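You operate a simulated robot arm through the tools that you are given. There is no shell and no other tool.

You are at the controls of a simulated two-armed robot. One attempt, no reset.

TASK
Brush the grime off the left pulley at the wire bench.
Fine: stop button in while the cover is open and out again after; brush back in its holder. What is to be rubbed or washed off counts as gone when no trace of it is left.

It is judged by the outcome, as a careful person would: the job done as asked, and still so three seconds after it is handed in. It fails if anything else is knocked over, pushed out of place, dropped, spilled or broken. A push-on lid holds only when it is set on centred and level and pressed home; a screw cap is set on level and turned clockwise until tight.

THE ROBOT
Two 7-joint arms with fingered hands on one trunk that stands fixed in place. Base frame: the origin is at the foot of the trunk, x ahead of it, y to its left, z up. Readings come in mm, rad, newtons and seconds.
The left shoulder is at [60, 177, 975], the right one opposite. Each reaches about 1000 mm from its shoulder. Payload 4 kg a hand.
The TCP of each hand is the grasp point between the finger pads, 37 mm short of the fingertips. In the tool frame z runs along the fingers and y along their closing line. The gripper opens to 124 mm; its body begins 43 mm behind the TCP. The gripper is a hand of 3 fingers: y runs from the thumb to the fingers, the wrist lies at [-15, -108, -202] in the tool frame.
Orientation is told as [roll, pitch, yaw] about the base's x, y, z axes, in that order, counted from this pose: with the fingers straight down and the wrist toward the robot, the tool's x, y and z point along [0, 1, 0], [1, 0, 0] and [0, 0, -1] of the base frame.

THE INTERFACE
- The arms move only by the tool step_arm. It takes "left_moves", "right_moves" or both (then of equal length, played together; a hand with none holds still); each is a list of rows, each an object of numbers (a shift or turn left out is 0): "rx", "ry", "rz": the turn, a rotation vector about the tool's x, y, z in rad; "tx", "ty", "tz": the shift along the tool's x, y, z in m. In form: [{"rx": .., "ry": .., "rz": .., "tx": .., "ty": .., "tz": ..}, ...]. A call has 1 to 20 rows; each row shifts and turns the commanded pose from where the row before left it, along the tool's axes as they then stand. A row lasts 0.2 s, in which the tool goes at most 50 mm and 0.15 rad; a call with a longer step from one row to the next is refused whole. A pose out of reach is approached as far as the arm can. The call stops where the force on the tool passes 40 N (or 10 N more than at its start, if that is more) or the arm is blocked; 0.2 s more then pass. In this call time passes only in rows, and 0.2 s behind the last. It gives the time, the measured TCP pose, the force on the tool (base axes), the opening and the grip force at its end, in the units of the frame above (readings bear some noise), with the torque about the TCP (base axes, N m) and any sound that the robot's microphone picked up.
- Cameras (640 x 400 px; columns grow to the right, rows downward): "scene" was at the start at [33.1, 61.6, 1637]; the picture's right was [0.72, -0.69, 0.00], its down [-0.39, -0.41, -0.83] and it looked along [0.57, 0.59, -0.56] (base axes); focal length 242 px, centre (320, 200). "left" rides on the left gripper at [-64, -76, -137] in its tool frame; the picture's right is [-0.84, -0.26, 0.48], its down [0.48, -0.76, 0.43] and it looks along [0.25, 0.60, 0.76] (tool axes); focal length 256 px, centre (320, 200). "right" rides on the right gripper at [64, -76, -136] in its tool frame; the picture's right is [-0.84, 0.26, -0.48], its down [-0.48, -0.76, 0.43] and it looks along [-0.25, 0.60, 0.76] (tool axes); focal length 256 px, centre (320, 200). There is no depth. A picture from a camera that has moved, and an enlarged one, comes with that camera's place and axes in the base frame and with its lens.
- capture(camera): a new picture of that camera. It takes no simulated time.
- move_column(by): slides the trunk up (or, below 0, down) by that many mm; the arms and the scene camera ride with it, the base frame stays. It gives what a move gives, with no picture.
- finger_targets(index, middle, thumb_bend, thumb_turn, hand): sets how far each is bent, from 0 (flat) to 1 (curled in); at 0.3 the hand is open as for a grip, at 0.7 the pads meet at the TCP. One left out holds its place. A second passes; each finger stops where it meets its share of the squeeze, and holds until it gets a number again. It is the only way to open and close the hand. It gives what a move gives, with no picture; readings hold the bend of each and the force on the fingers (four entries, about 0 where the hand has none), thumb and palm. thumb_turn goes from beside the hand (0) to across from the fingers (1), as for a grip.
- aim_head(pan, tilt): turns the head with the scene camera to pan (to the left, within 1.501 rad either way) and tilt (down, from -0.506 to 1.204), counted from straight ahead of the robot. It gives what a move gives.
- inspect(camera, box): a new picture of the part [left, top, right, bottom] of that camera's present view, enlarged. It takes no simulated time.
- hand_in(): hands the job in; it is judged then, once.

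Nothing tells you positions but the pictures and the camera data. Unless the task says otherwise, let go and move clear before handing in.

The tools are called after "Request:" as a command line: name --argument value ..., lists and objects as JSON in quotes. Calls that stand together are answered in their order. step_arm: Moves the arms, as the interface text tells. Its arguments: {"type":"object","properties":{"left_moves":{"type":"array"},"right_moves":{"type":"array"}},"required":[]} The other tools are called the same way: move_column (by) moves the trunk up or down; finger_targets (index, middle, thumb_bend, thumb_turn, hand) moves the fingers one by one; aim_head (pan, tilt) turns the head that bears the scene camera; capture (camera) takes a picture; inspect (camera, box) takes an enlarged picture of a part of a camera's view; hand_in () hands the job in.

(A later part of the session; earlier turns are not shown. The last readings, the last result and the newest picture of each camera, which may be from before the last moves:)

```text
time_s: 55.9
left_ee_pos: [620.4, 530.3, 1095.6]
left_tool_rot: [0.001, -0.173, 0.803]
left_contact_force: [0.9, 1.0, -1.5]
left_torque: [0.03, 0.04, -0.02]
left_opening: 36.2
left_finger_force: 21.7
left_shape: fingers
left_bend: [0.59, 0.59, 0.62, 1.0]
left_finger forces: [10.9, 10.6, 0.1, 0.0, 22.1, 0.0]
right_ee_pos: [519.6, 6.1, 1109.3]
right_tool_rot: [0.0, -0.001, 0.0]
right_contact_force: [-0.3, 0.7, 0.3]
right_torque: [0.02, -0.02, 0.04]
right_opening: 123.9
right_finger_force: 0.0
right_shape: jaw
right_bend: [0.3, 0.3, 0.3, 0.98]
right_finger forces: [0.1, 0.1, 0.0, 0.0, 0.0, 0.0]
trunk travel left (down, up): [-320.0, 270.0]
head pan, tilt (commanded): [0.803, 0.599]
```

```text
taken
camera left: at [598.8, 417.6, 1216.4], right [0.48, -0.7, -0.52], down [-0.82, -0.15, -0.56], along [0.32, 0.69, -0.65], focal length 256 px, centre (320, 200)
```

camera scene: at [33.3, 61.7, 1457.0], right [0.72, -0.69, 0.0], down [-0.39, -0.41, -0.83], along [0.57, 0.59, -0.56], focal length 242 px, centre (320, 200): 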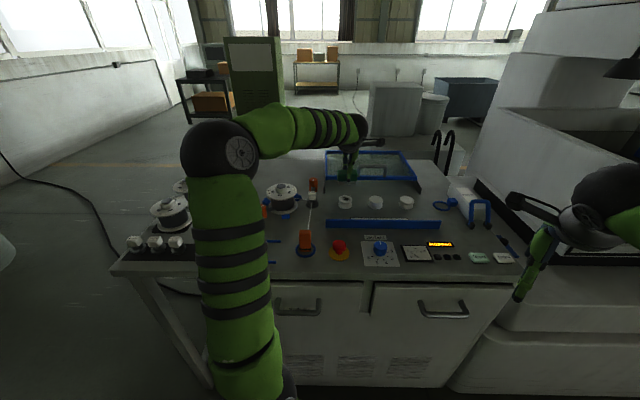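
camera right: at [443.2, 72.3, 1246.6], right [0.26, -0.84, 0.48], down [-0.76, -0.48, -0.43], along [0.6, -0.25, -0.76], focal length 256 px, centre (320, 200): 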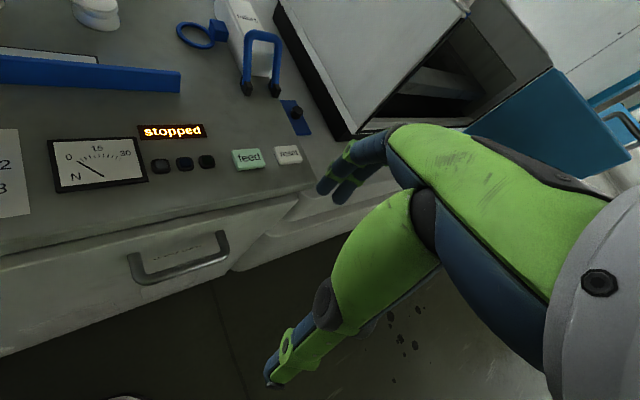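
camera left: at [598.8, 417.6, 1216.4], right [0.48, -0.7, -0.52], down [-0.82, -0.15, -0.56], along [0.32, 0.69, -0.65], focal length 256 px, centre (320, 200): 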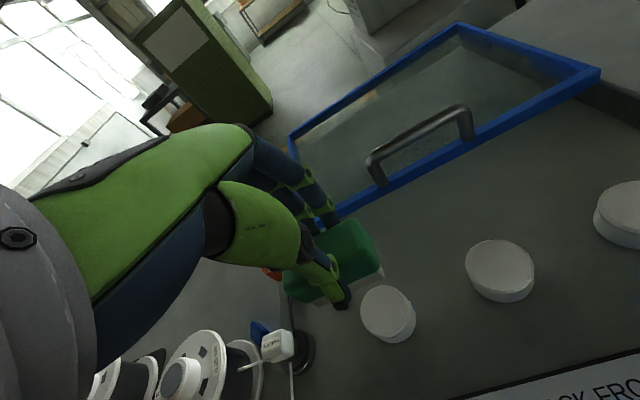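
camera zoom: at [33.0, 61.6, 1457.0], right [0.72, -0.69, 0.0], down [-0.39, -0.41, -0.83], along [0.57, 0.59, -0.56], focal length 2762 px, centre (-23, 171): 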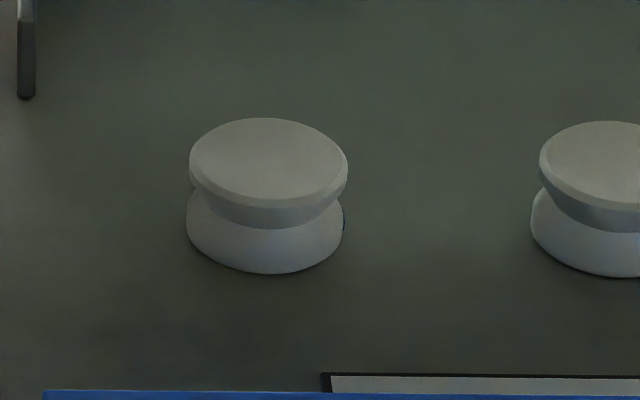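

The top is clean. I'll check the pulley's sides too, as I noticed a small bluish mark on its right rear.

Request:
inspect --camera "left" --box '[345, 270, 435, 350]'

Request:
inspect --camera "left" --box '[440, 170, 640, 310]'

Request:
inspect --camera "scene" --box '[335, 190, 425, 215]'

```text
5.00 times, centred on (390, 310) of left
camera zoom: at [598.8, 417.6, 1216.4], right [0.48, -0.7, -0.52], down [-0.82, -0.15, -0.56], along [0.32, 0.69, -0.65], focal length 1280 px, centre (-30, -350)
```

zoom: 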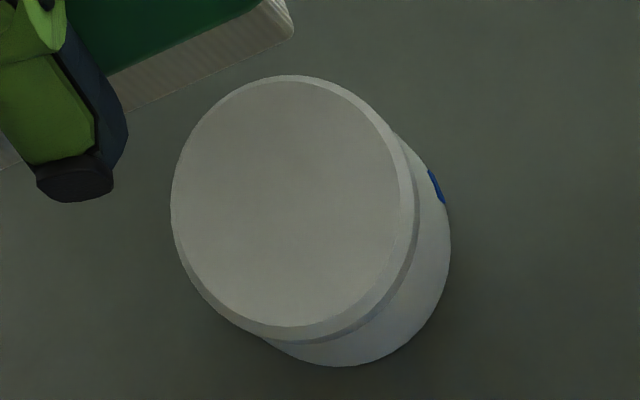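

```text
2.86 times, centred on (540, 240) of left
camera zoom: at [598.8, 417.6, 1216.4], right [0.48, -0.7, -0.52], down [-0.82, -0.15, -0.56], along [0.32, 0.69, -0.65], focal length 731 px, centre (-309, 86)
```

zoom: 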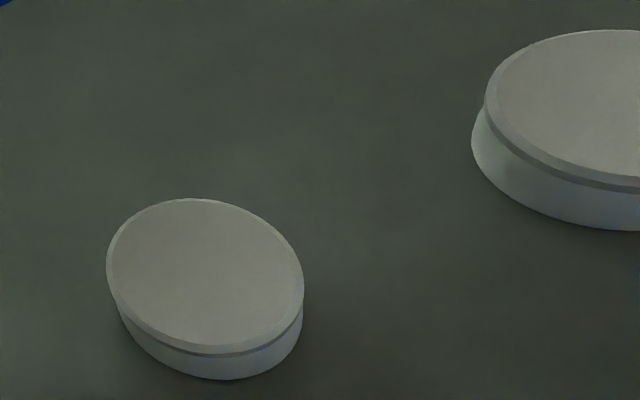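

```text
7.11 times, centred on (380, 202) of scene
camera zoom: at [33.0, 61.6, 1457.0], right [0.72, -0.69, 0.0], down [-0.39, -0.41, -0.83], along [0.57, 0.59, -0.56], focal length 1718 px, centre (-107, 182)
```

zoom: 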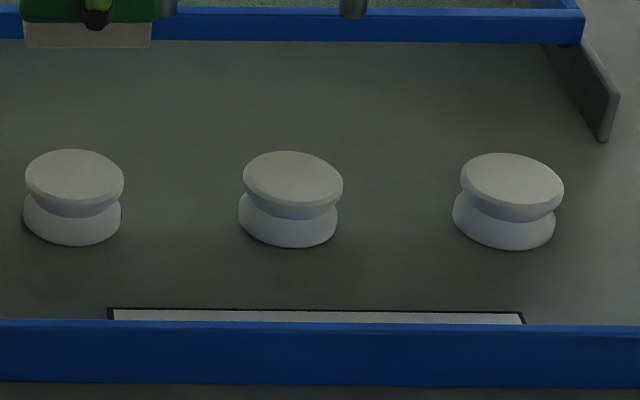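

The face is uniformly clean like its neighbours; the little blue tick is a marker on the pulley side. For certainty I'll give the face one more set of strokes.

Request:
step_arm --left_moves '[{"ty": -0.0053, "tz": 0.03}, {"ty": -0.0053, "tz": 0.03}, {"ty": -0.0026, "tz": 0.015}, {"ty": -0.0014, "tz": 0.008}, {"ty": 0.0079, "tz": 0.00139}, {"ty": 0.0079, "tz": 0.00139}, {"ty": 0.0079, "tz": 0.00139}, {"ty": -0.0079, "tz": -0.00139}, {"ty": -0.0079, "tz": -0.00139}, {"ty": -0.0079, "tz": -0.00139}, {"ty": -0.0079, "tz": -0.00139}, {"ty": -0.0079, "tz": -0.00139}, {"ty": -0.0079, "tz": -0.00139}]'

Request:
step_arm --left_moves '[{"ty": 0.0079, "tz": 0.00139}, {"ty": 0.0079, "tz": 0.00139}, {"ty": 0.0079, "tz": 0.00139}, {"ty": 0.0079, "tz": 0.00139}, {"ty": 0.0079, "tz": 0.00139}, {"ty": 0.0079, "tz": 0.00139}, {"ty": -0.0079, "tz": -0.00139}, {"ty": -0.0079, "tz": -0.00139}, {"ty": -0.0079, "tz": -0.00139}, {"ty": -0.0079, "tz": -0.00139}, {"ty": -0.0079, "tz": -0.00139}, {"ty": 0.0079, "tz": 0.00139}, {"ty": 0.0079, "tz": 0.00139}, {"ty": 0.0079, "tz": 0.00139}, {"ty": 0.0079, "tz": 0.00139}]'

Request:
step_arm --left_moves '[{"tz": -0.02, "ty": 0.0035}, {"tz": -0.03, "ty": 0.0053}, {"tz": -0.03, "ty": 0.0053}, {"tz": -0.03, "ty": 0.0053}]'

Request:
inspect --camera "scene" --box '[330, 185, 370, 220]'

Request:
capture --camera "left"

```text
time_s: 58.7
left_ee_pos: [604.2, 513.7, 1012.1]
left_tool_rot: [-0.002, -0.178, 0.804]
left_contact_force: [4.7, 5.2, 24.9]
left_torque: [0.58, -0.58, -0.02]
left_opening: 36.4
left_finger_force: 26.1
left_shape: fingers
left_bend: [0.58, 0.58, 0.63, 1.0]
left_finger forces: [13.5, 13.8, 0.1, 0.1, 23.9, 0.0]
right_ee_pos: [519.6, 5.1, 1109.7]
right_tool_rot: [0.0, -0.002, 0.0]
right_contact_force: [1.0, -0.2, 0.1]
right_torque: [-0.04, -0.02, 0.02]
right_opening: 123.9
right_finger_force: 0.1
right_shape: jaw
right_bend: [0.3, 0.3, 0.3, 0.98]
right_finger forces: [0.0, 0.0, 0.0, 0.0, 0.0, 0.0]
trunk travel left (down, up): [-320.0, 270.0]
head pan, tilt (commanded): [0.803, 0.599]
```

```text
time_s: 61.9
left_ee_pos: [632.2, 541.8, 1010.8]
left_tool_rot: [-0.002, -0.176, 0.803]
left_contact_force: [-4.1, -4.7, 24.3]
left_torque: [0.0, -0.03, -0.01]
left_opening: 36.4
left_finger_force: 29.9
left_shape: fingers
left_bend: [0.59, 0.59, 0.62, 1.0]
left_finger forces: [11.2, 11.1, 0.1, 0.1, 38.6, 0.0]
right_ee_pos: [519.5, 5.2, 1110.5]
right_tool_rot: [0.001, -0.001, -0.001]
right_contact_force: [0.4, -0.1, 0.1]
right_torque: [0.01, -0.01, 0.03]
right_opening: 123.5
right_finger_force: 0.2
right_shape: jaw
right_bend: [0.3, 0.3, 0.3, 0.98]
right_finger forces: [0.0, 0.0, 0.0, 0.1, 0.0, 0.0]
trunk travel left (down, up): [-320.0, 270.0]
head pan, tilt (commanded): [0.803, 0.599]
```

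```text
time_s: 62.9
left_ee_pos: [631.9, 543.4, 1121.9]
left_tool_rot: [0.0, -0.173, 0.801]
left_contact_force: [0.1, 0.0, -0.5]
left_torque: [-0.03, 0.04, -0.02]
left_opening: 36.2
left_finger_force: 22.8
left_shape: fingers
left_bend: [0.59, 0.59, 0.62, 1.0]
left_finger forces: [11.1, 10.6, 0.0, 0.1, 23.6, 0.0]
right_ee_pos: [519.8, 6.6, 1109.8]
right_tool_rot: [0.002, 0.001, 0.0]
right_contact_force: [-1.0, -1.0, -0.2]
right_torque: [0.0, -0.05, -0.02]
right_opening: 123.5
right_finger_force: 0.1
right_shape: jaw
right_bend: [0.3, 0.3, 0.3, 0.98]
right_finger forces: [0.1, 0.0, 0.0, 0.0, 0.1, 0.1]
trunk travel left (down, up): [-320.0, 270.0]
head pan, tilt (commanded): [0.803, 0.599]
```

```text
11.43 times, centred on (350, 202) of scene
camera zoom: at [33.1, 61.6, 1457.0], right [0.72, -0.69, 0.0], down [-0.39, -0.41, -0.83], along [0.57, 0.59, -0.56], focal length 2762 px, centre (-23, 171)
```

zoom: 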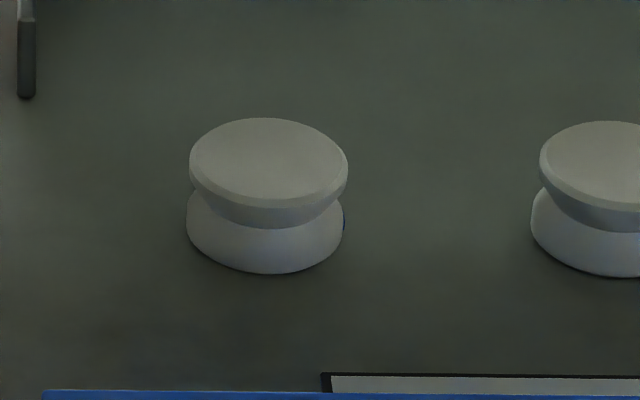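

```text
taken
camera left: at [608.9, 429.3, 1243.9], right [0.48, -0.7, -0.52], down [-0.82, -0.15, -0.56], along [0.32, 0.69, -0.65], focal length 256 px, centre (320, 200)
```

left: 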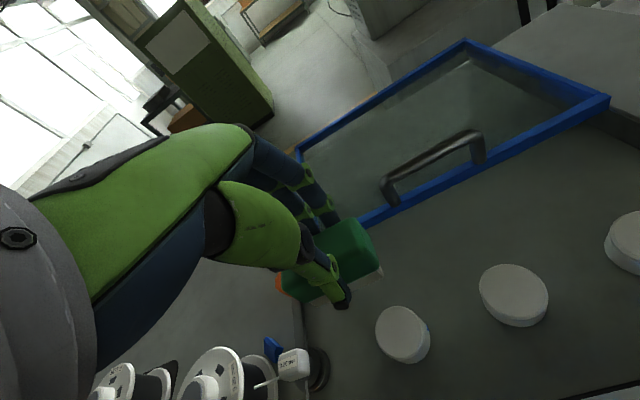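

Clean everywhere I can see. Now I'll return the brush: untilt the hand, go back along the same path over the front, to above the holder rails.

Request:
step_arm --left_moves '[{"rx": 0.0875}, {"rx": 0.0875}, {"tz": -0.02}, {"ty": -0.0412}, {"ty": -0.0412}, {"ty": -0.0412}, {"ty": -0.0412}, {"ty": -0.0412}, {"ty": -0.0412}]'

Request:
step_arm --left_moves '[{"tx": 0.0445}, {"tx": 0.0445}, {"tx": 0.0445}, {"tx": 0.0445}, {"tx": 0.0445}, {"tx": 0.0445}]'

Request:
capture --camera "scene"

Request:
capture --camera "left"

```text
time_s: 64.9
left_ee_pos: [461.2, 366.9, 1141.1]
left_tool_rot: [0.0, -0.001, 0.803]
left_contact_force: [0.8, -0.8, -1.0]
left_torque: [0.01, 0.0, 0.02]
left_opening: 36.3
left_finger_force: 22.8
left_shape: fingers
left_bend: [0.59, 0.59, 0.62, 1.0]
left_finger forces: [10.9, 10.7, 0.0, 0.0, 23.5, 0.1]
right_ee_pos: [520.6, 6.7, 1109.5]
right_tool_rot: [-0.001, 0.0, 0.0]
right_contact_force: [0.3, -0.2, -0.3]
right_torque: [-0.02, -0.01, 0.01]
right_opening: 123.6
right_finger_force: 0.0
right_shape: jaw
right_bend: [0.3, 0.3, 0.3, 0.98]
right_finger forces: [0.0, 0.1, 0.1, 0.1, 0.1, 0.0]
trunk travel left (down, up): [-320.0, 270.0]
head pan, tilt (commanded): [0.803, 0.599]
```

```text
time_s: 66.3
left_ee_pos: [268.2, 550.6, 1142.5]
left_tool_rot: [-0.001, 0.001, 0.801]
left_contact_force: [0.0, 0.3, -1.2]
left_torque: [-0.03, 0.03, -0.05]
left_opening: 36.4
left_finger_force: 22.4
left_shape: fingers
left_bend: [0.59, 0.59, 0.62, 1.0]
left_finger forces: [10.9, 10.6, 0.1, 0.0, 23.2, 0.0]
right_ee_pos: [519.2, 7.8, 1110.0]
right_tool_rot: [0.0, 0.0, -0.002]
right_contact_force: [-0.6, 1.0, 0.2]
right_torque: [0.03, 0.04, -0.01]
right_opening: 123.7
right_finger_force: 0.0
right_shape: jaw
right_bend: [0.3, 0.3, 0.3, 0.98]
right_finger forces: [0.0, 0.0, 0.0, 0.0, 0.1, 0.0]
trunk travel left (down, up): [-320.0, 270.0]
head pan, tilt (commanded): [0.803, 0.599]
```

```text
taken
camera scene: at [32.8, 61.7, 1457.0], right [0.72, -0.69, 0.0], down [-0.39, -0.41, -0.83], along [0.57, 0.59, -0.56], focal length 242 px, centre (320, 200)
```

scene: 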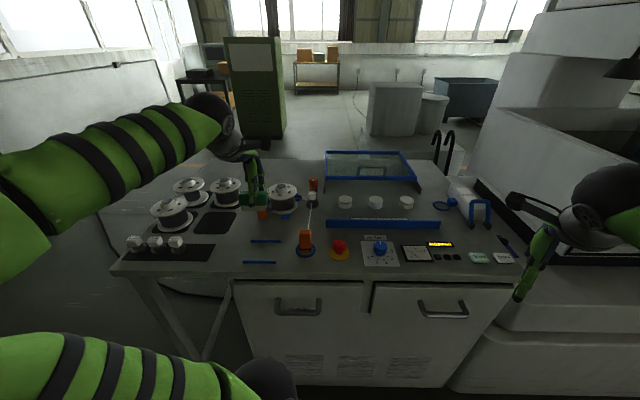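

```text
taken
camera left: at [260.7, 453.3, 1278.9], right [0.42, -0.77, -0.48], down [-0.88, -0.21, -0.44], along [0.23, 0.61, -0.76], focal length 256 px, centre (320, 200)
```

left: 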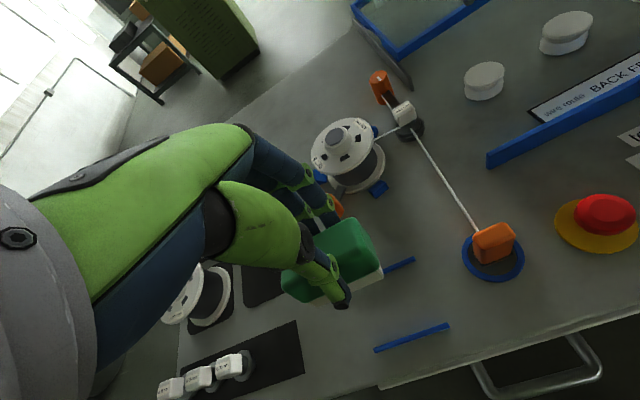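

Above the holder. Lowering to about 35 mm above the bench to check alignment with the rails.

Request:
step_arm --left_moves '[{"ty": -0.002, "tz": 0.03}, {"tz": 0.03}, {"tz": 0.03}, {"tz": 0.03}]'

Request:
inspect --camera "scene" --box '[235, 205, 305, 270]'

Request:
inspect --camera "left" --box '[240, 180, 460, 360]'

```text
time_s: 67.3
left_ee_pos: [268.9, 551.8, 1021.1]
left_tool_rot: [-0.002, 0.0, 0.805]
left_contact_force: [0.4, 0.4, -0.6]
left_torque: [0.03, -0.01, 0.02]
left_opening: 35.8
left_finger_force: 21.9
left_shape: fingers
left_bend: [0.59, 0.59, 0.62, 1.0]
left_finger forces: [10.9, 10.7, 0.1, 0.0, 23.3, 0.0]
right_ee_pos: [520.1, 7.3, 1109.6]
right_tool_rot: [0.001, 0.0, -0.001]
right_contact_force: [0.5, -0.2, 0.5]
right_torque: [0.02, 0.0, -0.01]
right_opening: 123.5
right_finger_force: 0.0
right_shape: jaw
right_bend: [0.3, 0.3, 0.3, 0.98]
right_finger forces: [0.0, 0.1, 0.0, 0.0, 0.1, 0.1]
trunk travel left (down, up): [-320.0, 270.0]
head pan, tilt (commanded): [0.803, 0.599]
```

```text
6.15 times, centred on (270, 238) of scene
camera zoom: at [33.1, 61.7, 1457.0], right [0.72, -0.69, 0.0], down [-0.39, -0.41, -0.83], along [0.57, 0.59, -0.56], focal length 1487 px, centre (628, -31)
```

zoom: 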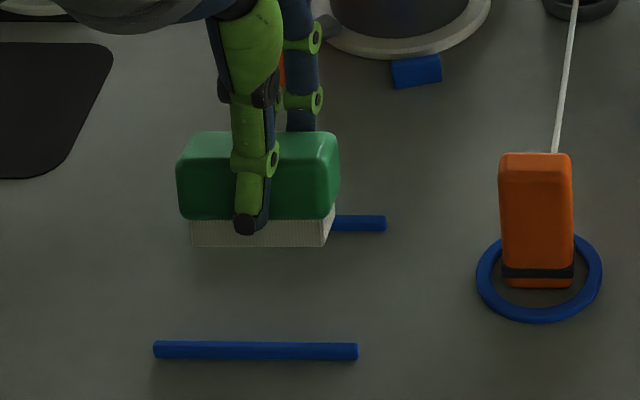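

```text
2.22 times, centred on (350, 270) of left
camera zoom: at [260.3, 452.4, 1158.1], right [0.42, -0.77, -0.48], down [-0.88, -0.21, -0.43], along [0.23, 0.61, -0.76], focal length 569 px, centre (253, 44)
```

zoom: 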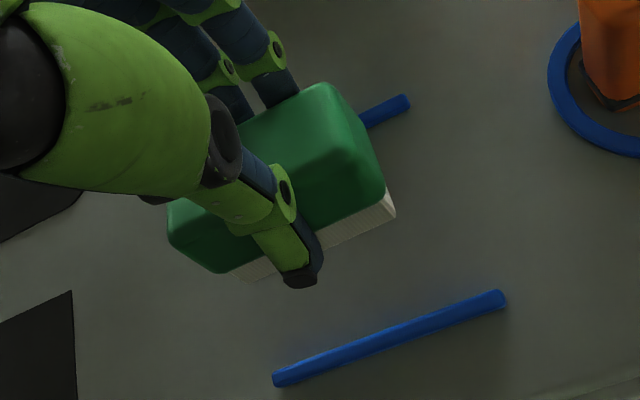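

Request:
step_arm --left_moves '[{"ty": -0.0045, "tz": 0.015}, {"tz": 0.01}, {"tz": 0.005}, {"tz": 0.003}, {"tz": 0.002}]'

Request:
inspect --camera "scene" --box '[235, 215, 305, 270]'

```text
time_s: 68.5
left_ee_pos: [264.0, 547.0, 985.8]
left_tool_rot: [0.001, -0.001, 0.801]
left_contact_force: [-0.6, 0.2, 0.0]
left_torque: [-0.05, 0.0, 0.0]
left_opening: 35.8
left_finger_force: 22.0
left_shape: fingers
left_bend: [0.59, 0.59, 0.62, 1.0]
left_finger forces: [10.9, 10.5, 0.0, 0.0, 23.4, 0.0]
right_ee_pos: [519.0, 6.7, 1110.3]
right_tool_rot: [-0.001, 0.0, 0.0]
right_contact_force: [0.0, 0.5, -0.2]
right_torque: [0.02, 0.0, 0.02]
right_opening: 123.7
right_finger_force: 0.0
right_shape: jaw
right_bend: [0.3, 0.3, 0.3, 0.98]
right_finger forces: [0.0, 0.0, 0.0, 0.0, 0.0, 0.0]
trunk travel left (down, up): [-320.0, 270.0]
head pan, tilt (commanded): [0.803, 0.599]
```

```text
7.27 times, centred on (270, 242) of scene
camera zoom: at [33.0, 61.6, 1457.0], right [0.72, -0.69, 0.0], down [-0.39, -0.41, -0.83], along [0.57, 0.59, -0.56], focal length 1758 px, centre (684, -109)
```

zoom: 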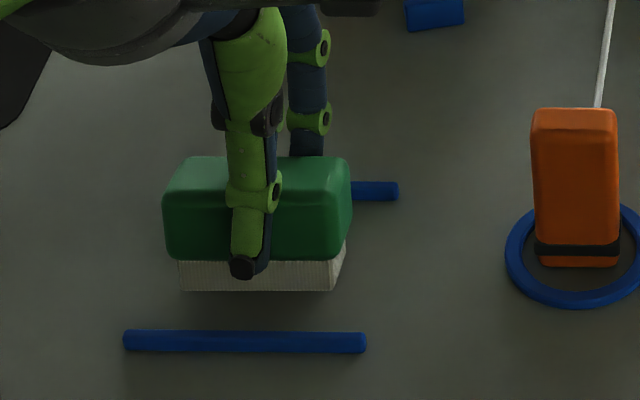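

Request:
step_arm --left_moves '[{"tz": 0.0015}, {"tz": 0.001}]'

```text
time_s: 69.1
left_ee_pos: [263.9, 546.6, 985.9]
left_tool_rot: [0.0, -0.004, 0.803]
left_contact_force: [-1.7, -2.1, 13.3]
left_torque: [0.0, 0.01, 0.01]
left_opening: 35.8
left_finger_force: 26.8
left_shape: fingers
left_bend: [0.59, 0.6, 0.62, 1.0]
left_finger forces: [10.4, 10.3, 0.0, 0.1, 32.5, 0.0]
right_ee_pos: [520.1, 6.5, 1111.2]
right_tool_rot: [0.0, 0.001, 0.0]
right_contact_force: [-0.2, 0.1, 0.3]
right_torque: [-0.01, 0.0, 0.0]
right_opening: 123.7
right_finger_force: 0.1
right_shape: jaw
right_bend: [0.3, 0.3, 0.3, 0.98]
right_finger forces: [0.0, 0.0, 0.1, 0.0, 0.0, 0.0]
trunk travel left (down, up): [-320.0, 270.0]
head pan, tilt (commanded): [0.803, 0.599]
```

The brush touches the bench inside its rails. Opening gently and checking before rising.

Request:
finger_targets --hand "left" --index 0.5 --middle 0.5 --thumb_bend 0.5 --thumb_turn 1.0

Request:
step_arm --left_moves '[{"tz": -0.02}, {"tz": -0.03}, {"tz": -0.04}, {"tz": -0.04}]'

Request:
inspect --camera "scene" --box '[235, 215, 305, 270]'

Request:
capture --camera "left"

```text
time_s: 70.1
left_ee_pos: [264.3, 547.7, 983.4]
left_tool_rot: [0.0, 0.001, 0.803]
left_contact_force: [0.2, -0.2, 0.3]
left_torque: [-0.01, 0.02, -0.01]
left_opening: 62.1
left_finger_force: 0.0
left_shape: fingers
left_bend: [0.5, 0.5, 0.5, 1.0]
left_finger forces: [0.0, 0.1, 0.0, 0.0, 0.0, 0.1]
right_ee_pos: [519.8, 6.3, 1110.4]
right_tool_rot: [0.0, 0.002, 0.002]
right_contact_force: [0.4, -0.4, 0.1]
right_torque: [-0.02, 0.03, -0.02]
right_opening: 123.8
right_finger_force: 0.1
right_shape: jaw
right_bend: [0.3, 0.3, 0.3, 0.98]
right_finger forces: [0.0, 0.1, 0.0, 0.0, 0.0, 0.1]
trunk travel left (down, up): [-320.0, 270.0]
head pan, tilt (commanded): [0.803, 0.599]
```

```text
time_s: 71.1
left_ee_pos: [264.0, 546.9, 1113.2]
left_tool_rot: [0.002, 0.001, 0.8]
left_contact_force: [-0.6, -0.6, 0.6]
left_torque: [-0.06, -0.01, -0.03]
left_opening: 61.9
left_finger_force: 0.0
left_shape: fingers
left_bend: [0.5, 0.5, 0.5, 1.0]
left_finger forces: [0.0, 0.0, 0.0, 0.0, 0.0, 0.1]
right_ee_pos: [520.6, 6.1, 1109.6]
right_tool_rot: [-0.001, 0.0, -0.001]
right_contact_force: [-0.2, -0.1, -1.1]
right_torque: [-0.02, -0.03, -0.02]
right_opening: 123.4
right_finger_force: 0.0
right_shape: jaw
right_bend: [0.3, 0.3, 0.3, 0.98]
right_finger forces: [0.1, 0.1, 0.0, 0.0, 0.0, 0.1]
trunk travel left (down, up): [-320.0, 270.0]
head pan, tilt (commanded): [0.803, 0.599]
```

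```text
7.27 times, centred on (270, 242) of scene
camera zoom: at [33.0, 61.5, 1457.0], right [0.72, -0.69, 0.0], down [-0.39, -0.41, -0.83], along [0.57, 0.59, -0.56], focal length 1758 px, centre (684, -109)
```

zoom: 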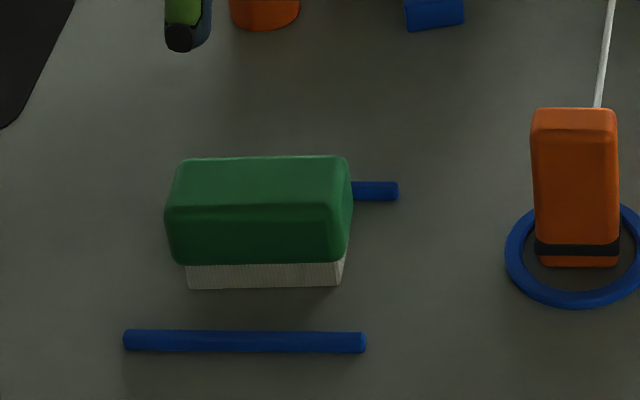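

```text
taken
camera left: at [256.2, 449.2, 1250.7], right [0.42, -0.77, -0.48], down [-0.88, -0.21, -0.43], along [0.23, 0.61, -0.76], focal length 256 px, centre (320, 200)
```

left: 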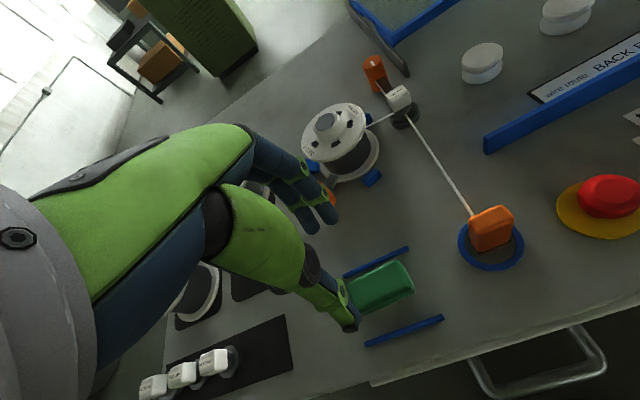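

The brush is back between its rails. Next I'll raise the trunk again for reach, then move the hand above the cover's handle (bar now near d≈941 mm along the bench depth, i.e. about (788, 547)).

Request:
move_column --by 180

Request:
step_arm --left_moves '[{"tx": -0.0313, "ty": 0.0304, "tz": 0.008}, {"tx": -0.0313, "ty": 0.0304, "tz": 0.008}, {"tx": -0.0313, "ty": 0.0304, "tz": 0.008}, {"tx": -0.0313, "ty": 0.0304, "tz": 0.008}, {"tx": -0.0313, "ty": 0.0304, "tz": 0.015}, {"tx": -0.0313, "ty": 0.0304, "tz": 0.015}, {"tx": -0.0313, "ty": 0.0304, "tz": 0.015}, {"tx": -0.0313, "ty": 0.0304, "tz": 0.015}, {"tx": -0.0313, "ty": 0.0304, "tz": 0.015}, {"tx": -0.0313, "ty": 0.0304, "tz": 0.015}, {"tx": -0.0313, "ty": 0.0304, "tz": 0.015}, {"tx": -0.0313, "ty": 0.0304, "tz": 0.015}]'

Request:
finger_targets --hand "left" --index 0.3 --middle 0.3 --thumb_bend 0.3 --thumb_turn 1.0

Request:
capture --camera "scene"

Request:
capture --camera "left"

```text
time_s: 73.1
left_ee_pos: [263.5, 547.1, 1292.9]
left_tool_rot: [0.0, -0.001, 0.804]
left_contact_force: [-0.4, 0.6, -1.2]
left_torque: [0.01, -0.02, 0.01]
left_opening: 61.8
left_finger_force: 0.1
left_shape: fingers
left_bend: [0.5, 0.5, 0.5, 1.0]
left_finger forces: [0.0, 0.1, 0.0, 0.1, 0.0, 0.1]
right_ee_pos: [520.8, 6.4, 1290.5]
right_tool_rot: [0.0, 0.0, 0.0]
right_contact_force: [0.2, 0.2, -0.4]
right_torque: [0.01, 0.0, 0.01]
right_opening: 123.7
right_finger_force: 0.0
right_shape: jaw
right_bend: [0.3, 0.3, 0.3, 0.98]
right_finger forces: [0.0, 0.0, 0.0, 0.0, 0.1, 0.1]
trunk travel left (down, up): [-500.0, 90.0]
head pan, tilt (commanded): [0.803, 0.599]
```

```text
time_s: 75.7
left_ee_pos: [789.5, 548.5, 1142.7]
left_tool_rot: [0.001, 0.001, 0.805]
left_contact_force: [1.0, -0.1, -0.7]
left_torque: [-0.05, -0.03, 0.02]
left_opening: 61.8
left_finger_force: 0.1
left_shape: fingers
left_bend: [0.5, 0.5, 0.5, 1.0]
left_finger forces: [0.0, 0.0, 0.0, 0.0, 0.0, 0.0]
right_ee_pos: [520.9, 6.9, 1290.1]
right_tool_rot: [0.0, 0.001, 0.002]
right_contact_force: [-0.3, 0.8, -0.4]
right_torque: [0.02, 0.0, -0.02]
right_opening: 123.8
right_finger_force: 0.1
right_shape: jaw
right_bend: [0.3, 0.3, 0.3, 0.98]
right_finger forces: [0.1, 0.0, 0.1, 0.1, 0.1, 0.1]
trunk travel left (down, up): [-500.0, 90.0]
head pan, tilt (commanded): [0.803, 0.599]
```

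```text
time_s: 76.7
left_ee_pos: [787.0, 548.4, 1143.0]
left_tool_rot: [0.0, 0.0, 0.803]
left_contact_force: [0.1, -0.7, 0.1]
left_torque: [0.0, -0.02, -0.01]
left_opening: 123.0
left_finger_force: 0.1
left_shape: fingers
left_bend: [0.3, 0.3, 0.3, 0.98]
left_finger forces: [0.0, 0.0, 0.1, 0.1, 0.0, 0.0]
right_ee_pos: [520.2, 6.7, 1289.1]
right_tool_rot: [0.0, -0.001, 0.0]
right_contact_force: [-0.1, 0.1, -0.7]
right_torque: [-0.03, 0.01, 0.0]
right_opening: 123.6
right_finger_force: 0.1
right_shape: jaw
right_bend: [0.3, 0.3, 0.3, 0.98]
right_finger forces: [0.0, 0.0, 0.1, 0.1, 0.1, 0.1]
trunk travel left (down, up): [-500.0, 90.0]
head pan, tilt (commanded): [0.803, 0.599]
```

```text
taken
camera scene: at [33.1, 61.6, 1637.0], right [0.72, -0.69, 0.0], down [-0.39, -0.41, -0.83], along [0.57, 0.59, -0.56], focal length 242 px, centre (320, 200)
```

scene: 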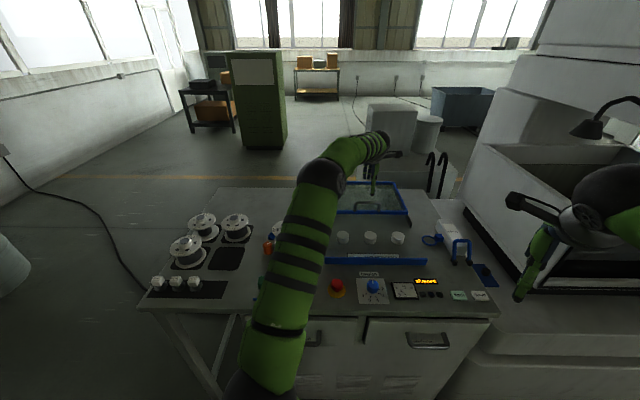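

```text
taken
camera left: at [780.1, 449.9, 1279.5], right [0.42, -0.77, -0.48], down [-0.88, -0.21, -0.43], along [0.23, 0.61, -0.76], focal length 256 px, centre (320, 200)
```

left: 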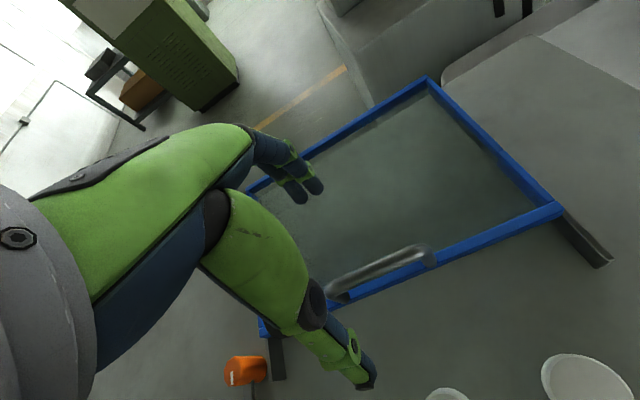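

Request:
inspect --camera "scene" --box '[330, 165, 420, 225]'

Request:
inspect --camera "left" --box '[240, 180, 460, 360]'

```text
6.67 times, centred on (375, 195) of scene
camera zoom: at [33.1, 61.6, 1637.0], right [0.72, -0.69, 0.0], down [-0.39, -0.41, -0.83], along [0.57, 0.59, -0.56], focal length 1611 px, centre (-47, 233)
```

zoom: 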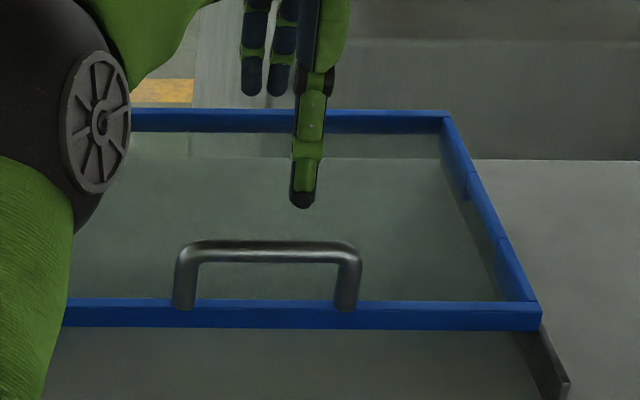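

```text
2.22 times, centred on (350, 270) of left
camera zoom: at [780.1, 449.9, 1279.5], right [0.42, -0.77, -0.48], down [-0.88, -0.21, -0.43], along [0.23, 0.61, -0.76], focal length 569 px, centre (253, 44)
```

zoom: 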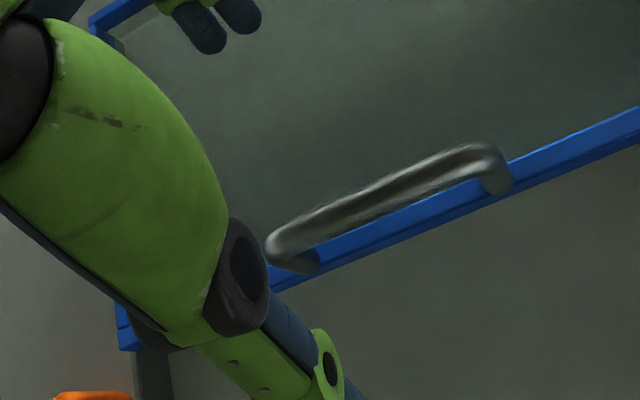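

The bar is at d≈938, s≈188, under the open hand. Lowering and closing on it as before.

Request:
step_arm --left_moves '[{"tx": -0.002, "tz": 0.04}, {"tz": 0.04}, {"tz": 0.03}, {"tz": 0.01}]'

Request:
finger_targets --hand "left" --index 0.7 --middle 0.7 --thumb_bend 0.7 --thumb_turn 1.0

Request:
inspect --camera "scene" --box '[330, 165, 420, 225]'

Request:
inspect --camera "left" --box '[240, 140, 460, 320]'

```text
time_s: 77.7
left_ee_pos: [789.7, 547.4, 1021.8]
left_tool_rot: [0.001, -0.001, 0.803]
left_contact_force: [-1.1, -0.5, 1.0]
left_torque: [0.0, -0.03, 0.0]
left_opening: 123.3
left_finger_force: 0.1
left_shape: fingers
left_bend: [0.3, 0.3, 0.3, 0.98]
left_finger forces: [0.0, 0.0, 0.1, 0.0, 0.0, 0.0]
right_ee_pos: [519.8, 5.8, 1289.5]
right_tool_rot: [-0.001, 0.0, 0.002]
right_contact_force: [-0.4, -0.2, 0.5]
right_torque: [0.01, -0.02, -0.02]
right_opening: 123.4
right_finger_force: 0.1
right_shape: jaw
right_bend: [0.3, 0.3, 0.3, 0.98]
right_finger forces: [0.0, 0.0, 0.1, 0.0, 0.0, 0.1]
trunk travel left (down, up): [-500.0, 90.0]
head pan, tilt (commanded): [0.803, 0.599]
```

```text
time_s: 78.7
left_ee_pos: [789.1, 548.3, 1021.2]
left_tool_rot: [0.0, 0.001, 0.804]
left_contact_force: [-4.5, -3.3, -1.9]
left_torque: [-0.01, 0.0, -0.01]
left_opening: 7.3
left_finger_force: 4.7
left_shape: fingers
left_bend: [0.69, 0.7, 0.69, 1.0]
left_finger forces: [1.6, 0.1, 0.0, 0.1, 6.8, 0.0]
right_ee_pos: [519.1, 5.6, 1290.4]
right_tool_rot: [0.0, 0.0, 0.0]
right_contact_force: [0.0, -0.3, 0.1]
right_torque: [0.0, 0.01, 0.02]
right_opening: 123.7
right_finger_force: 0.2
right_shape: jaw
right_bend: [0.3, 0.3, 0.3, 0.98]
right_finger forces: [0.1, 0.1, 0.0, 0.1, 0.0, 0.0]
trunk travel left (down, up): [-500.0, 90.0]
head pan, tilt (commanded): [0.803, 0.599]
```

```text
6.67 times, centred on (375, 195) of scene
camera zoom: at [32.9, 61.3, 1637.0], right [0.72, -0.69, 0.0], down [-0.39, -0.41, -0.83], along [0.57, 0.59, -0.56], focal length 1611 px, centre (-47, 233)
```

zoom: 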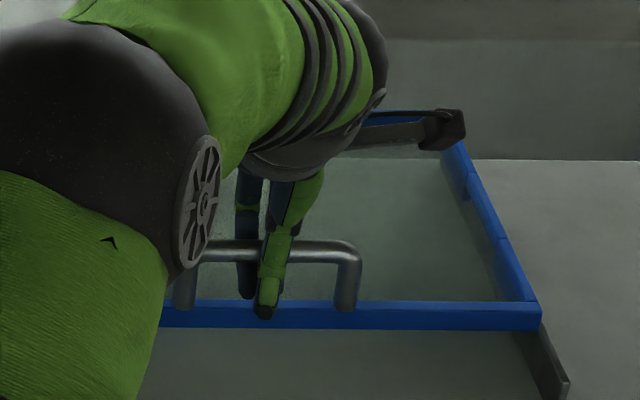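

```text
2.22 times, centred on (350, 230) of left
camera zoom: at [781.3, 448.9, 1158.4], right [0.42, -0.77, -0.48], down [-0.88, -0.21, -0.43], along [0.23, 0.61, -0.76], focal length 569 px, centre (253, 133)
```

zoom: 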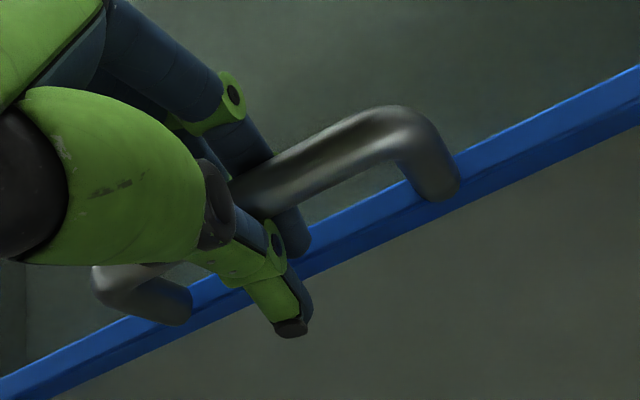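

The bar is held again. Now pulling the cover forward along its rails.

Request:
step_arm --left_moves '[{"ty": -0.01}, {"ty": -0.02}, {"ty": -0.02}, {"ty": -0.02}, {"ty": -0.02}, {"ty": -0.02}, {"ty": -0.02}, {"ty": -0.02}]'

Request:
inspect --camera "scene" --box '[300, 160, 460, 280]'

```text
time_s: 80.5
left_ee_pos: [684.3, 438.5, 1021.4]
left_tool_rot: [-0.001, 0.0, 0.803]
left_contact_force: [-3.4, 2.8, -1.0]
left_torque: [0.03, 0.05, 0.12]
left_opening: 7.0
left_finger_force: 3.7
left_shape: fingers
left_bend: [0.68, 0.7, 0.69, 1.0]
left_finger forces: [3.5, 0.0, 0.0, 0.0, 3.5, 0.0]
right_ee_pos: [520.0, 6.2, 1289.9]
right_tool_rot: [0.001, 0.002, 0.002]
right_contact_force: [-0.4, -0.3, -0.4]
right_torque: [0.01, -0.04, -0.02]
right_opening: 123.4
right_finger_force: 0.0
right_shape: jaw
right_bend: [0.3, 0.3, 0.3, 0.98]
right_finger forces: [0.0, 0.0, 0.0, 0.0, 0.0, 0.0]
trunk travel left (down, up): [-500.0, 90.0]
head pan, tilt (commanded): [0.803, 0.599]
```

```text
3.33 times, centred on (380, 220) of scene
camera zoom: at [32.6, 61.6, 1637.0], right [0.72, -0.69, 0.0], down [-0.39, -0.41, -0.83], along [0.57, 0.59, -0.56], focal length 806 px, centre (120, 133)
```

zoom: 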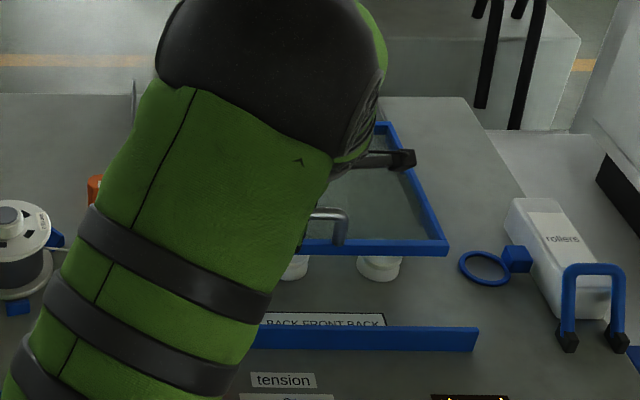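

Request:
step_arm --left_moves '[{"ty": -0.02}, {"ty": -0.02}, {"ty": -0.02}, {"ty": -0.015}]'

Request:
inspect --camera "scene" --box '[300, 160, 460, 280]'

Request:
inspect --camera "right" --box '[0, 0, 220, 200]'

Request:
capture --camera "left"

```text
time_s: 81.5
left_ee_pos: [630.8, 385.5, 1020.8]
left_tool_rot: [0.0, 0.003, 0.802]
left_contact_force: [-2.7, 3.5, -4.1]
left_torque: [0.01, 0.1, 0.12]
left_opening: 6.9
left_finger_force: 3.6
left_shape: fingers
left_bend: [0.68, 0.7, 0.69, 1.0]
left_finger forces: [4.4, 0.0, 0.0, 0.0, 3.0, 0.0]
right_ee_pos: [520.1, 6.7, 1290.9]
right_tool_rot: [0.001, 0.0, -0.001]
right_contact_force: [-0.7, -0.6, 0.3]
right_torque: [0.02, 0.02, 0.0]
right_opening: 123.8
right_finger_force: 0.1
right_shape: jaw
right_bend: [0.3, 0.3, 0.3, 0.98]
right_finger forces: [0.0, 0.0, 0.1, 0.0, 0.1, 0.1]
trunk travel left (down, up): [-500.0, 90.0]
head pan, tilt (commanded): [0.803, 0.599]
```

```text
3.33 times, centred on (380, 220) of scene
camera zoom: at [33.0, 61.9, 1637.0], right [0.72, -0.69, 0.0], down [-0.39, -0.41, -0.83], along [0.57, 0.59, -0.56], focal length 806 px, centre (120, 133)
```

zoom: 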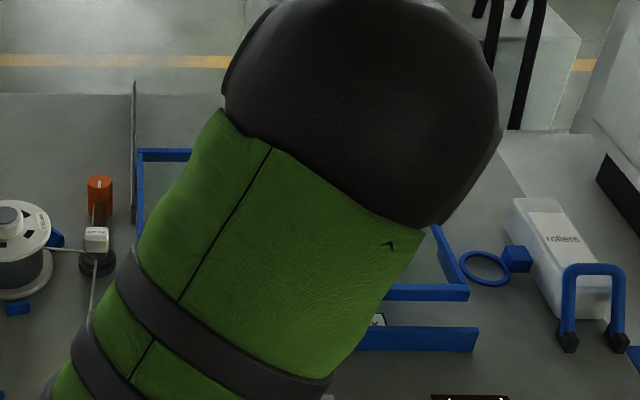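

```text
2.00 times, centred on (110, 100) of right
camera zoom: at [443.3, 72.6, 1426.4], right [0.26, -0.84, 0.48], down [-0.76, -0.48, -0.43], along [0.6, -0.25, -0.76], focal length 512 px, centre (740, 400)
```

zoom: 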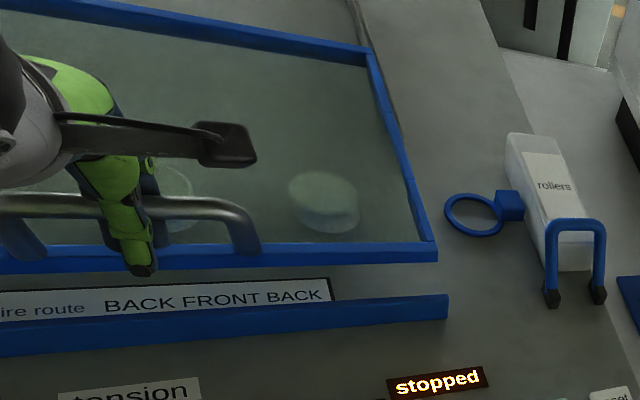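

```text
taken
camera left: at [624.4, 287.2, 1158.6], right [0.42, -0.77, -0.48], down [-0.88, -0.21, -0.43], along [0.23, 0.61, -0.76], focal length 256 px, centre (320, 200)
```

left: 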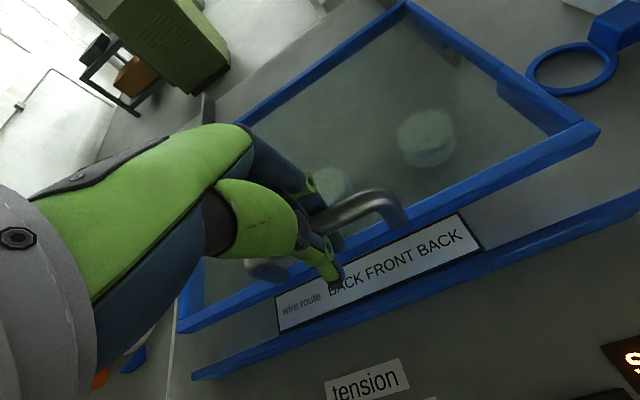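

About 40 mm to go. Continuing in small steps until the cover meets its closed stop.

Request:
step_arm --left_moves '[{"ty": -0.01}, {"ty": -0.01}, {"ty": -0.008}, {"ty": -0.005}]'

Request:
inspect --camera "right" --box '[0, 50, 220, 200]'

Request:
capture --camera "left"

```text
time_s: 82.5
left_ee_pos: [608.3, 361.9, 1021.5]
left_tool_rot: [-0.001, 0.002, 0.802]
left_contact_force: [-2.5, 4.5, -2.9]
left_torque: [0.0, 0.08, 0.1]
left_opening: 7.3
left_finger_force: 4.1
left_shape: fingers
left_bend: [0.68, 0.7, 0.69, 1.0]
left_finger forces: [4.5, 0.0, 0.1, 0.1, 3.0, 0.0]
right_ee_pos: [520.0, 7.4, 1289.8]
right_tool_rot: [0.0, 0.0, -0.002]
right_contact_force: [0.0, -0.8, 0.0]
right_torque: [-0.01, 0.01, 0.01]
right_opening: 123.7
right_finger_force: 0.2
right_shape: jaw
right_bend: [0.3, 0.3, 0.3, 0.98]
right_finger forces: [0.0, 0.1, 0.0, 0.1, 0.1, 0.1]
trunk travel left (down, up): [-500.0, 90.0]
head pan, tilt (commanded): [0.803, 0.599]
```

```text
2.67 times, centred on (110, 125) of right
camera zoom: at [443.3, 72.7, 1426.5], right [0.26, -0.84, 0.48], down [-0.76, -0.48, -0.43], along [0.6, -0.25, -0.76], focal length 683 px, centre (880, 400)
```

zoom: 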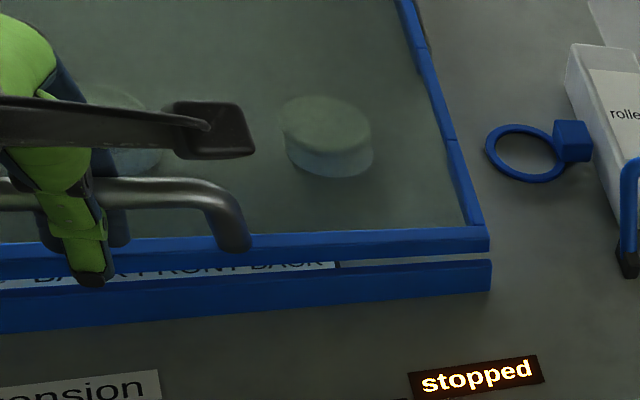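

```text
taken
camera left: at [602.0, 263.8, 1158.6], right [0.42, -0.77, -0.48], down [-0.88, -0.21, -0.43], along [0.23, 0.61, -0.76], focal length 256 px, centre (320, 200)
```

left: 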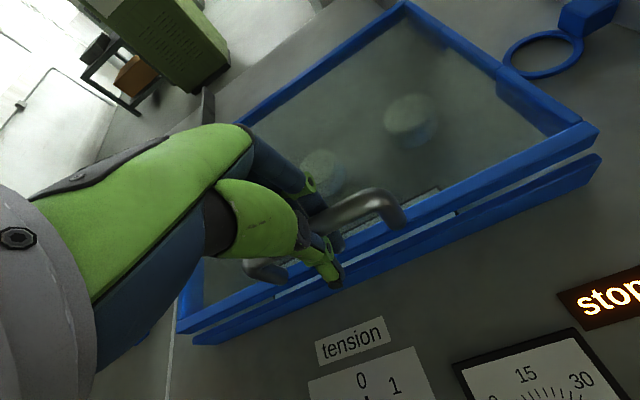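

Request:
step_arm --left_moves '[{"ty": -0.003}, {"ty": -0.003}, {"ty": -0.003}, {"ty": -0.002}]'

Request:
inspect --camera "right" --box '[0, 50, 220, 200]'

Request:
inspect --camera "left" --box '[180, 100, 620, 360]'

```text
time_s: 83.5
left_ee_pos: [602.0, 354.5, 1020.9]
left_tool_rot: [-0.003, 0.0, 0.803]
left_contact_force: [-0.2, 4.9, -2.8]
left_torque: [-0.02, 0.04, 0.09]
left_opening: 7.4
left_finger_force: 3.2
left_shape: fingers
left_bend: [0.68, 0.7, 0.7, 1.0]
left_finger forces: [5.4, 0.0, 0.1, 0.0, 2.1, 0.0]
right_ee_pos: [520.9, 7.1, 1289.7]
right_tool_rot: [0.001, -0.001, 0.0]
right_contact_force: [0.8, -0.1, 0.8]
right_torque: [-0.01, -0.04, -0.04]
right_opening: 123.5
right_finger_force: 0.0
right_shape: jaw
right_bend: [0.3, 0.3, 0.3, 0.98]
right_finger forces: [0.0, 0.0, 0.0, 0.0, 0.0, 0.0]
trunk travel left (down, up): [-500.0, 90.0]
head pan, tilt (commanded): [0.803, 0.599]
```

```text
2.67 times, centred on (110, 125) of right
camera zoom: at [443.5, 72.8, 1426.4], right [0.26, -0.84, 0.48], down [-0.76, -0.48, -0.43], along [0.6, -0.25, -0.76], focal length 683 px, centre (880, 400)
```

zoom: 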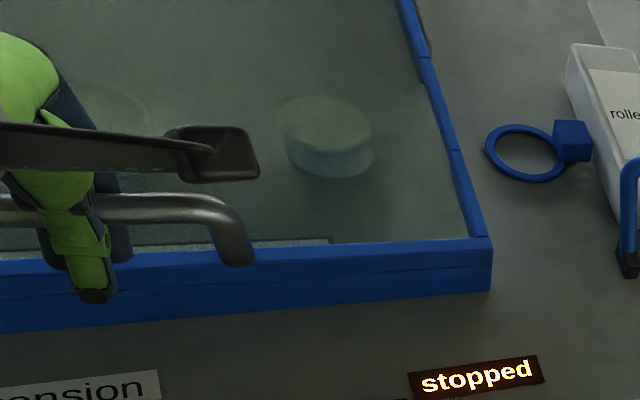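

```text
1.45 times, centred on (400, 230) of left
camera zoom: at [594.7, 256.5, 1158.5], right [0.42, -0.77, -0.48], down [-0.88, -0.21, -0.44], along [0.23, 0.61, -0.76], focal length 372 px, centre (204, 156)
```

zoom: 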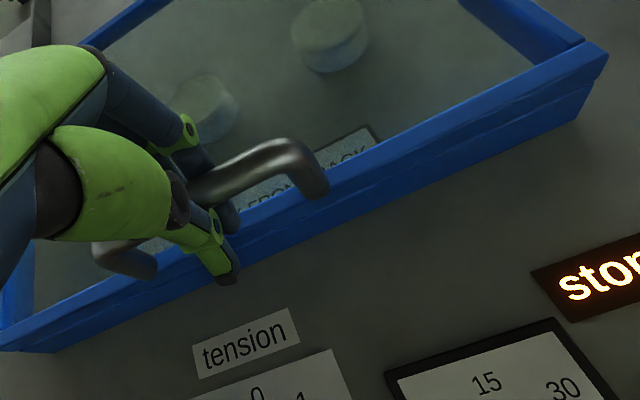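

Request:
inspect --camera "right" --box '[130, 120, 190, 170]'

```text
8.00 times, centred on (160, 145) of right
camera zoom: at [443.5, 72.8, 1426.4], right [0.26, -0.84, 0.48], down [-0.76, -0.48, -0.43], along [0.6, -0.25, -0.76], focal length 2048 px, centre (1600, 640)
```

zoom: 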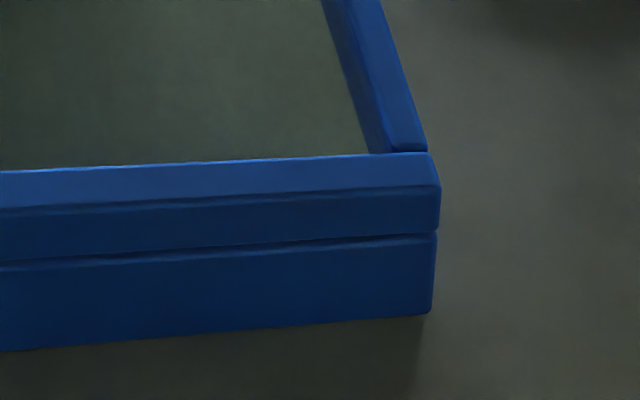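

The cover matches its original closed position. I'll release the handle, rise, and verify.

Request:
finger_targets --hand "left" --index 0.3 --middle 0.3 --thumb_bend 0.3 --thumb_turn 1.0

Request:
step_arm --left_moves '[{"tz": -0.02}, {"tz": -0.03}, {"tz": -0.04}, {"tz": -0.04}]'

Request:
inspect --camera "right" --box '[130, 120, 190, 170]'

Request:
capture --camera "left"

Request:
capture --camera "scene"

```text
time_s: 84.5
left_ee_pos: [601.7, 353.7, 1021.2]
left_tool_rot: [0.0, -0.001, 0.804]
left_contact_force: [-0.4, 0.6, 0.3]
left_torque: [0.01, 0.0, 0.0]
left_opening: 123.3
left_finger_force: 0.0
left_shape: fingers
left_bend: [0.3, 0.3, 0.3, 0.98]
left_finger forces: [0.0, 0.1, 0.0, 0.0, 0.1, 0.0]
right_ee_pos: [519.5, 5.8, 1289.8]
right_tool_rot: [0.001, -0.002, 0.001]
right_contact_force: [-0.3, 1.3, 0.3]
right_torque: [-0.02, -0.02, 0.01]
right_opening: 123.8
right_finger_force: 0.0
right_shape: jaw
right_bend: [0.3, 0.3, 0.3, 0.98]
right_finger forces: [0.0, 0.0, 0.1, 0.0, 0.0, 0.0]
trunk travel left (down, up): [-500.0, 90.0]
head pan, tilt (commanded): [0.803, 0.599]
```

```text
time_s: 85.5
left_ee_pos: [601.7, 354.2, 1151.1]
left_tool_rot: [-0.001, 0.0, 0.8]
left_contact_force: [0.4, 0.2, -0.4]
left_torque: [-0.02, 0.01, 0.0]
left_opening: 123.2
left_finger_force: 0.1
left_shape: fingers
left_bend: [0.3, 0.3, 0.3, 0.98]
left_finger forces: [0.1, 0.1, 0.0, 0.0, 0.0, 0.0]
right_ee_pos: [519.5, 7.7, 1289.9]
right_tool_rot: [-0.002, 0.0, -0.001]
right_contact_force: [0.0, -0.2, -0.6]
right_torque: [0.0, -0.03, 0.02]
right_opening: 123.8
right_finger_force: 0.1
right_shape: jaw
right_bend: [0.3, 0.3, 0.3, 0.98]
right_finger forces: [0.1, 0.0, 0.1, 0.1, 0.1, 0.1]
trunk travel left (down, up): [-500.0, 90.0]
head pan, tilt (commanded): [0.803, 0.599]
```

```text
8.00 times, centred on (160, 145) of right
camera zoom: at [442.9, 72.2, 1426.6], right [0.26, -0.84, 0.48], down [-0.76, -0.48, -0.43], along [0.6, -0.25, -0.76], focal length 2048 px, centre (1600, 640)
```

zoom: 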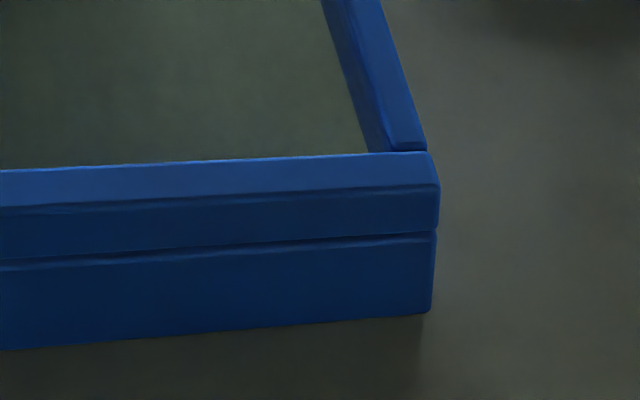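

```text
taken
camera left: at [594.5, 255.3, 1288.8], right [0.42, -0.77, -0.48], down [-0.88, -0.21, -0.43], along [0.23, 0.61, -0.76], focal length 256 px, centre (320, 200)
```

left: 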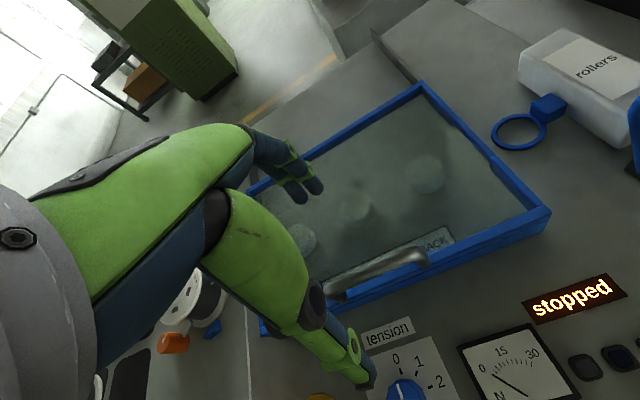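

```text
taken
camera scene: at [32.6, 61.5, 1637.0], right [0.72, -0.69, 0.0], down [-0.39, -0.41, -0.83], along [0.57, 0.59, -0.56], focal length 242 px, centre (320, 200)
```

scene: 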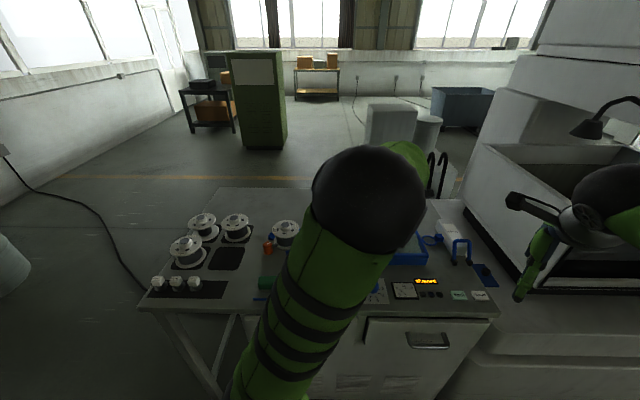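

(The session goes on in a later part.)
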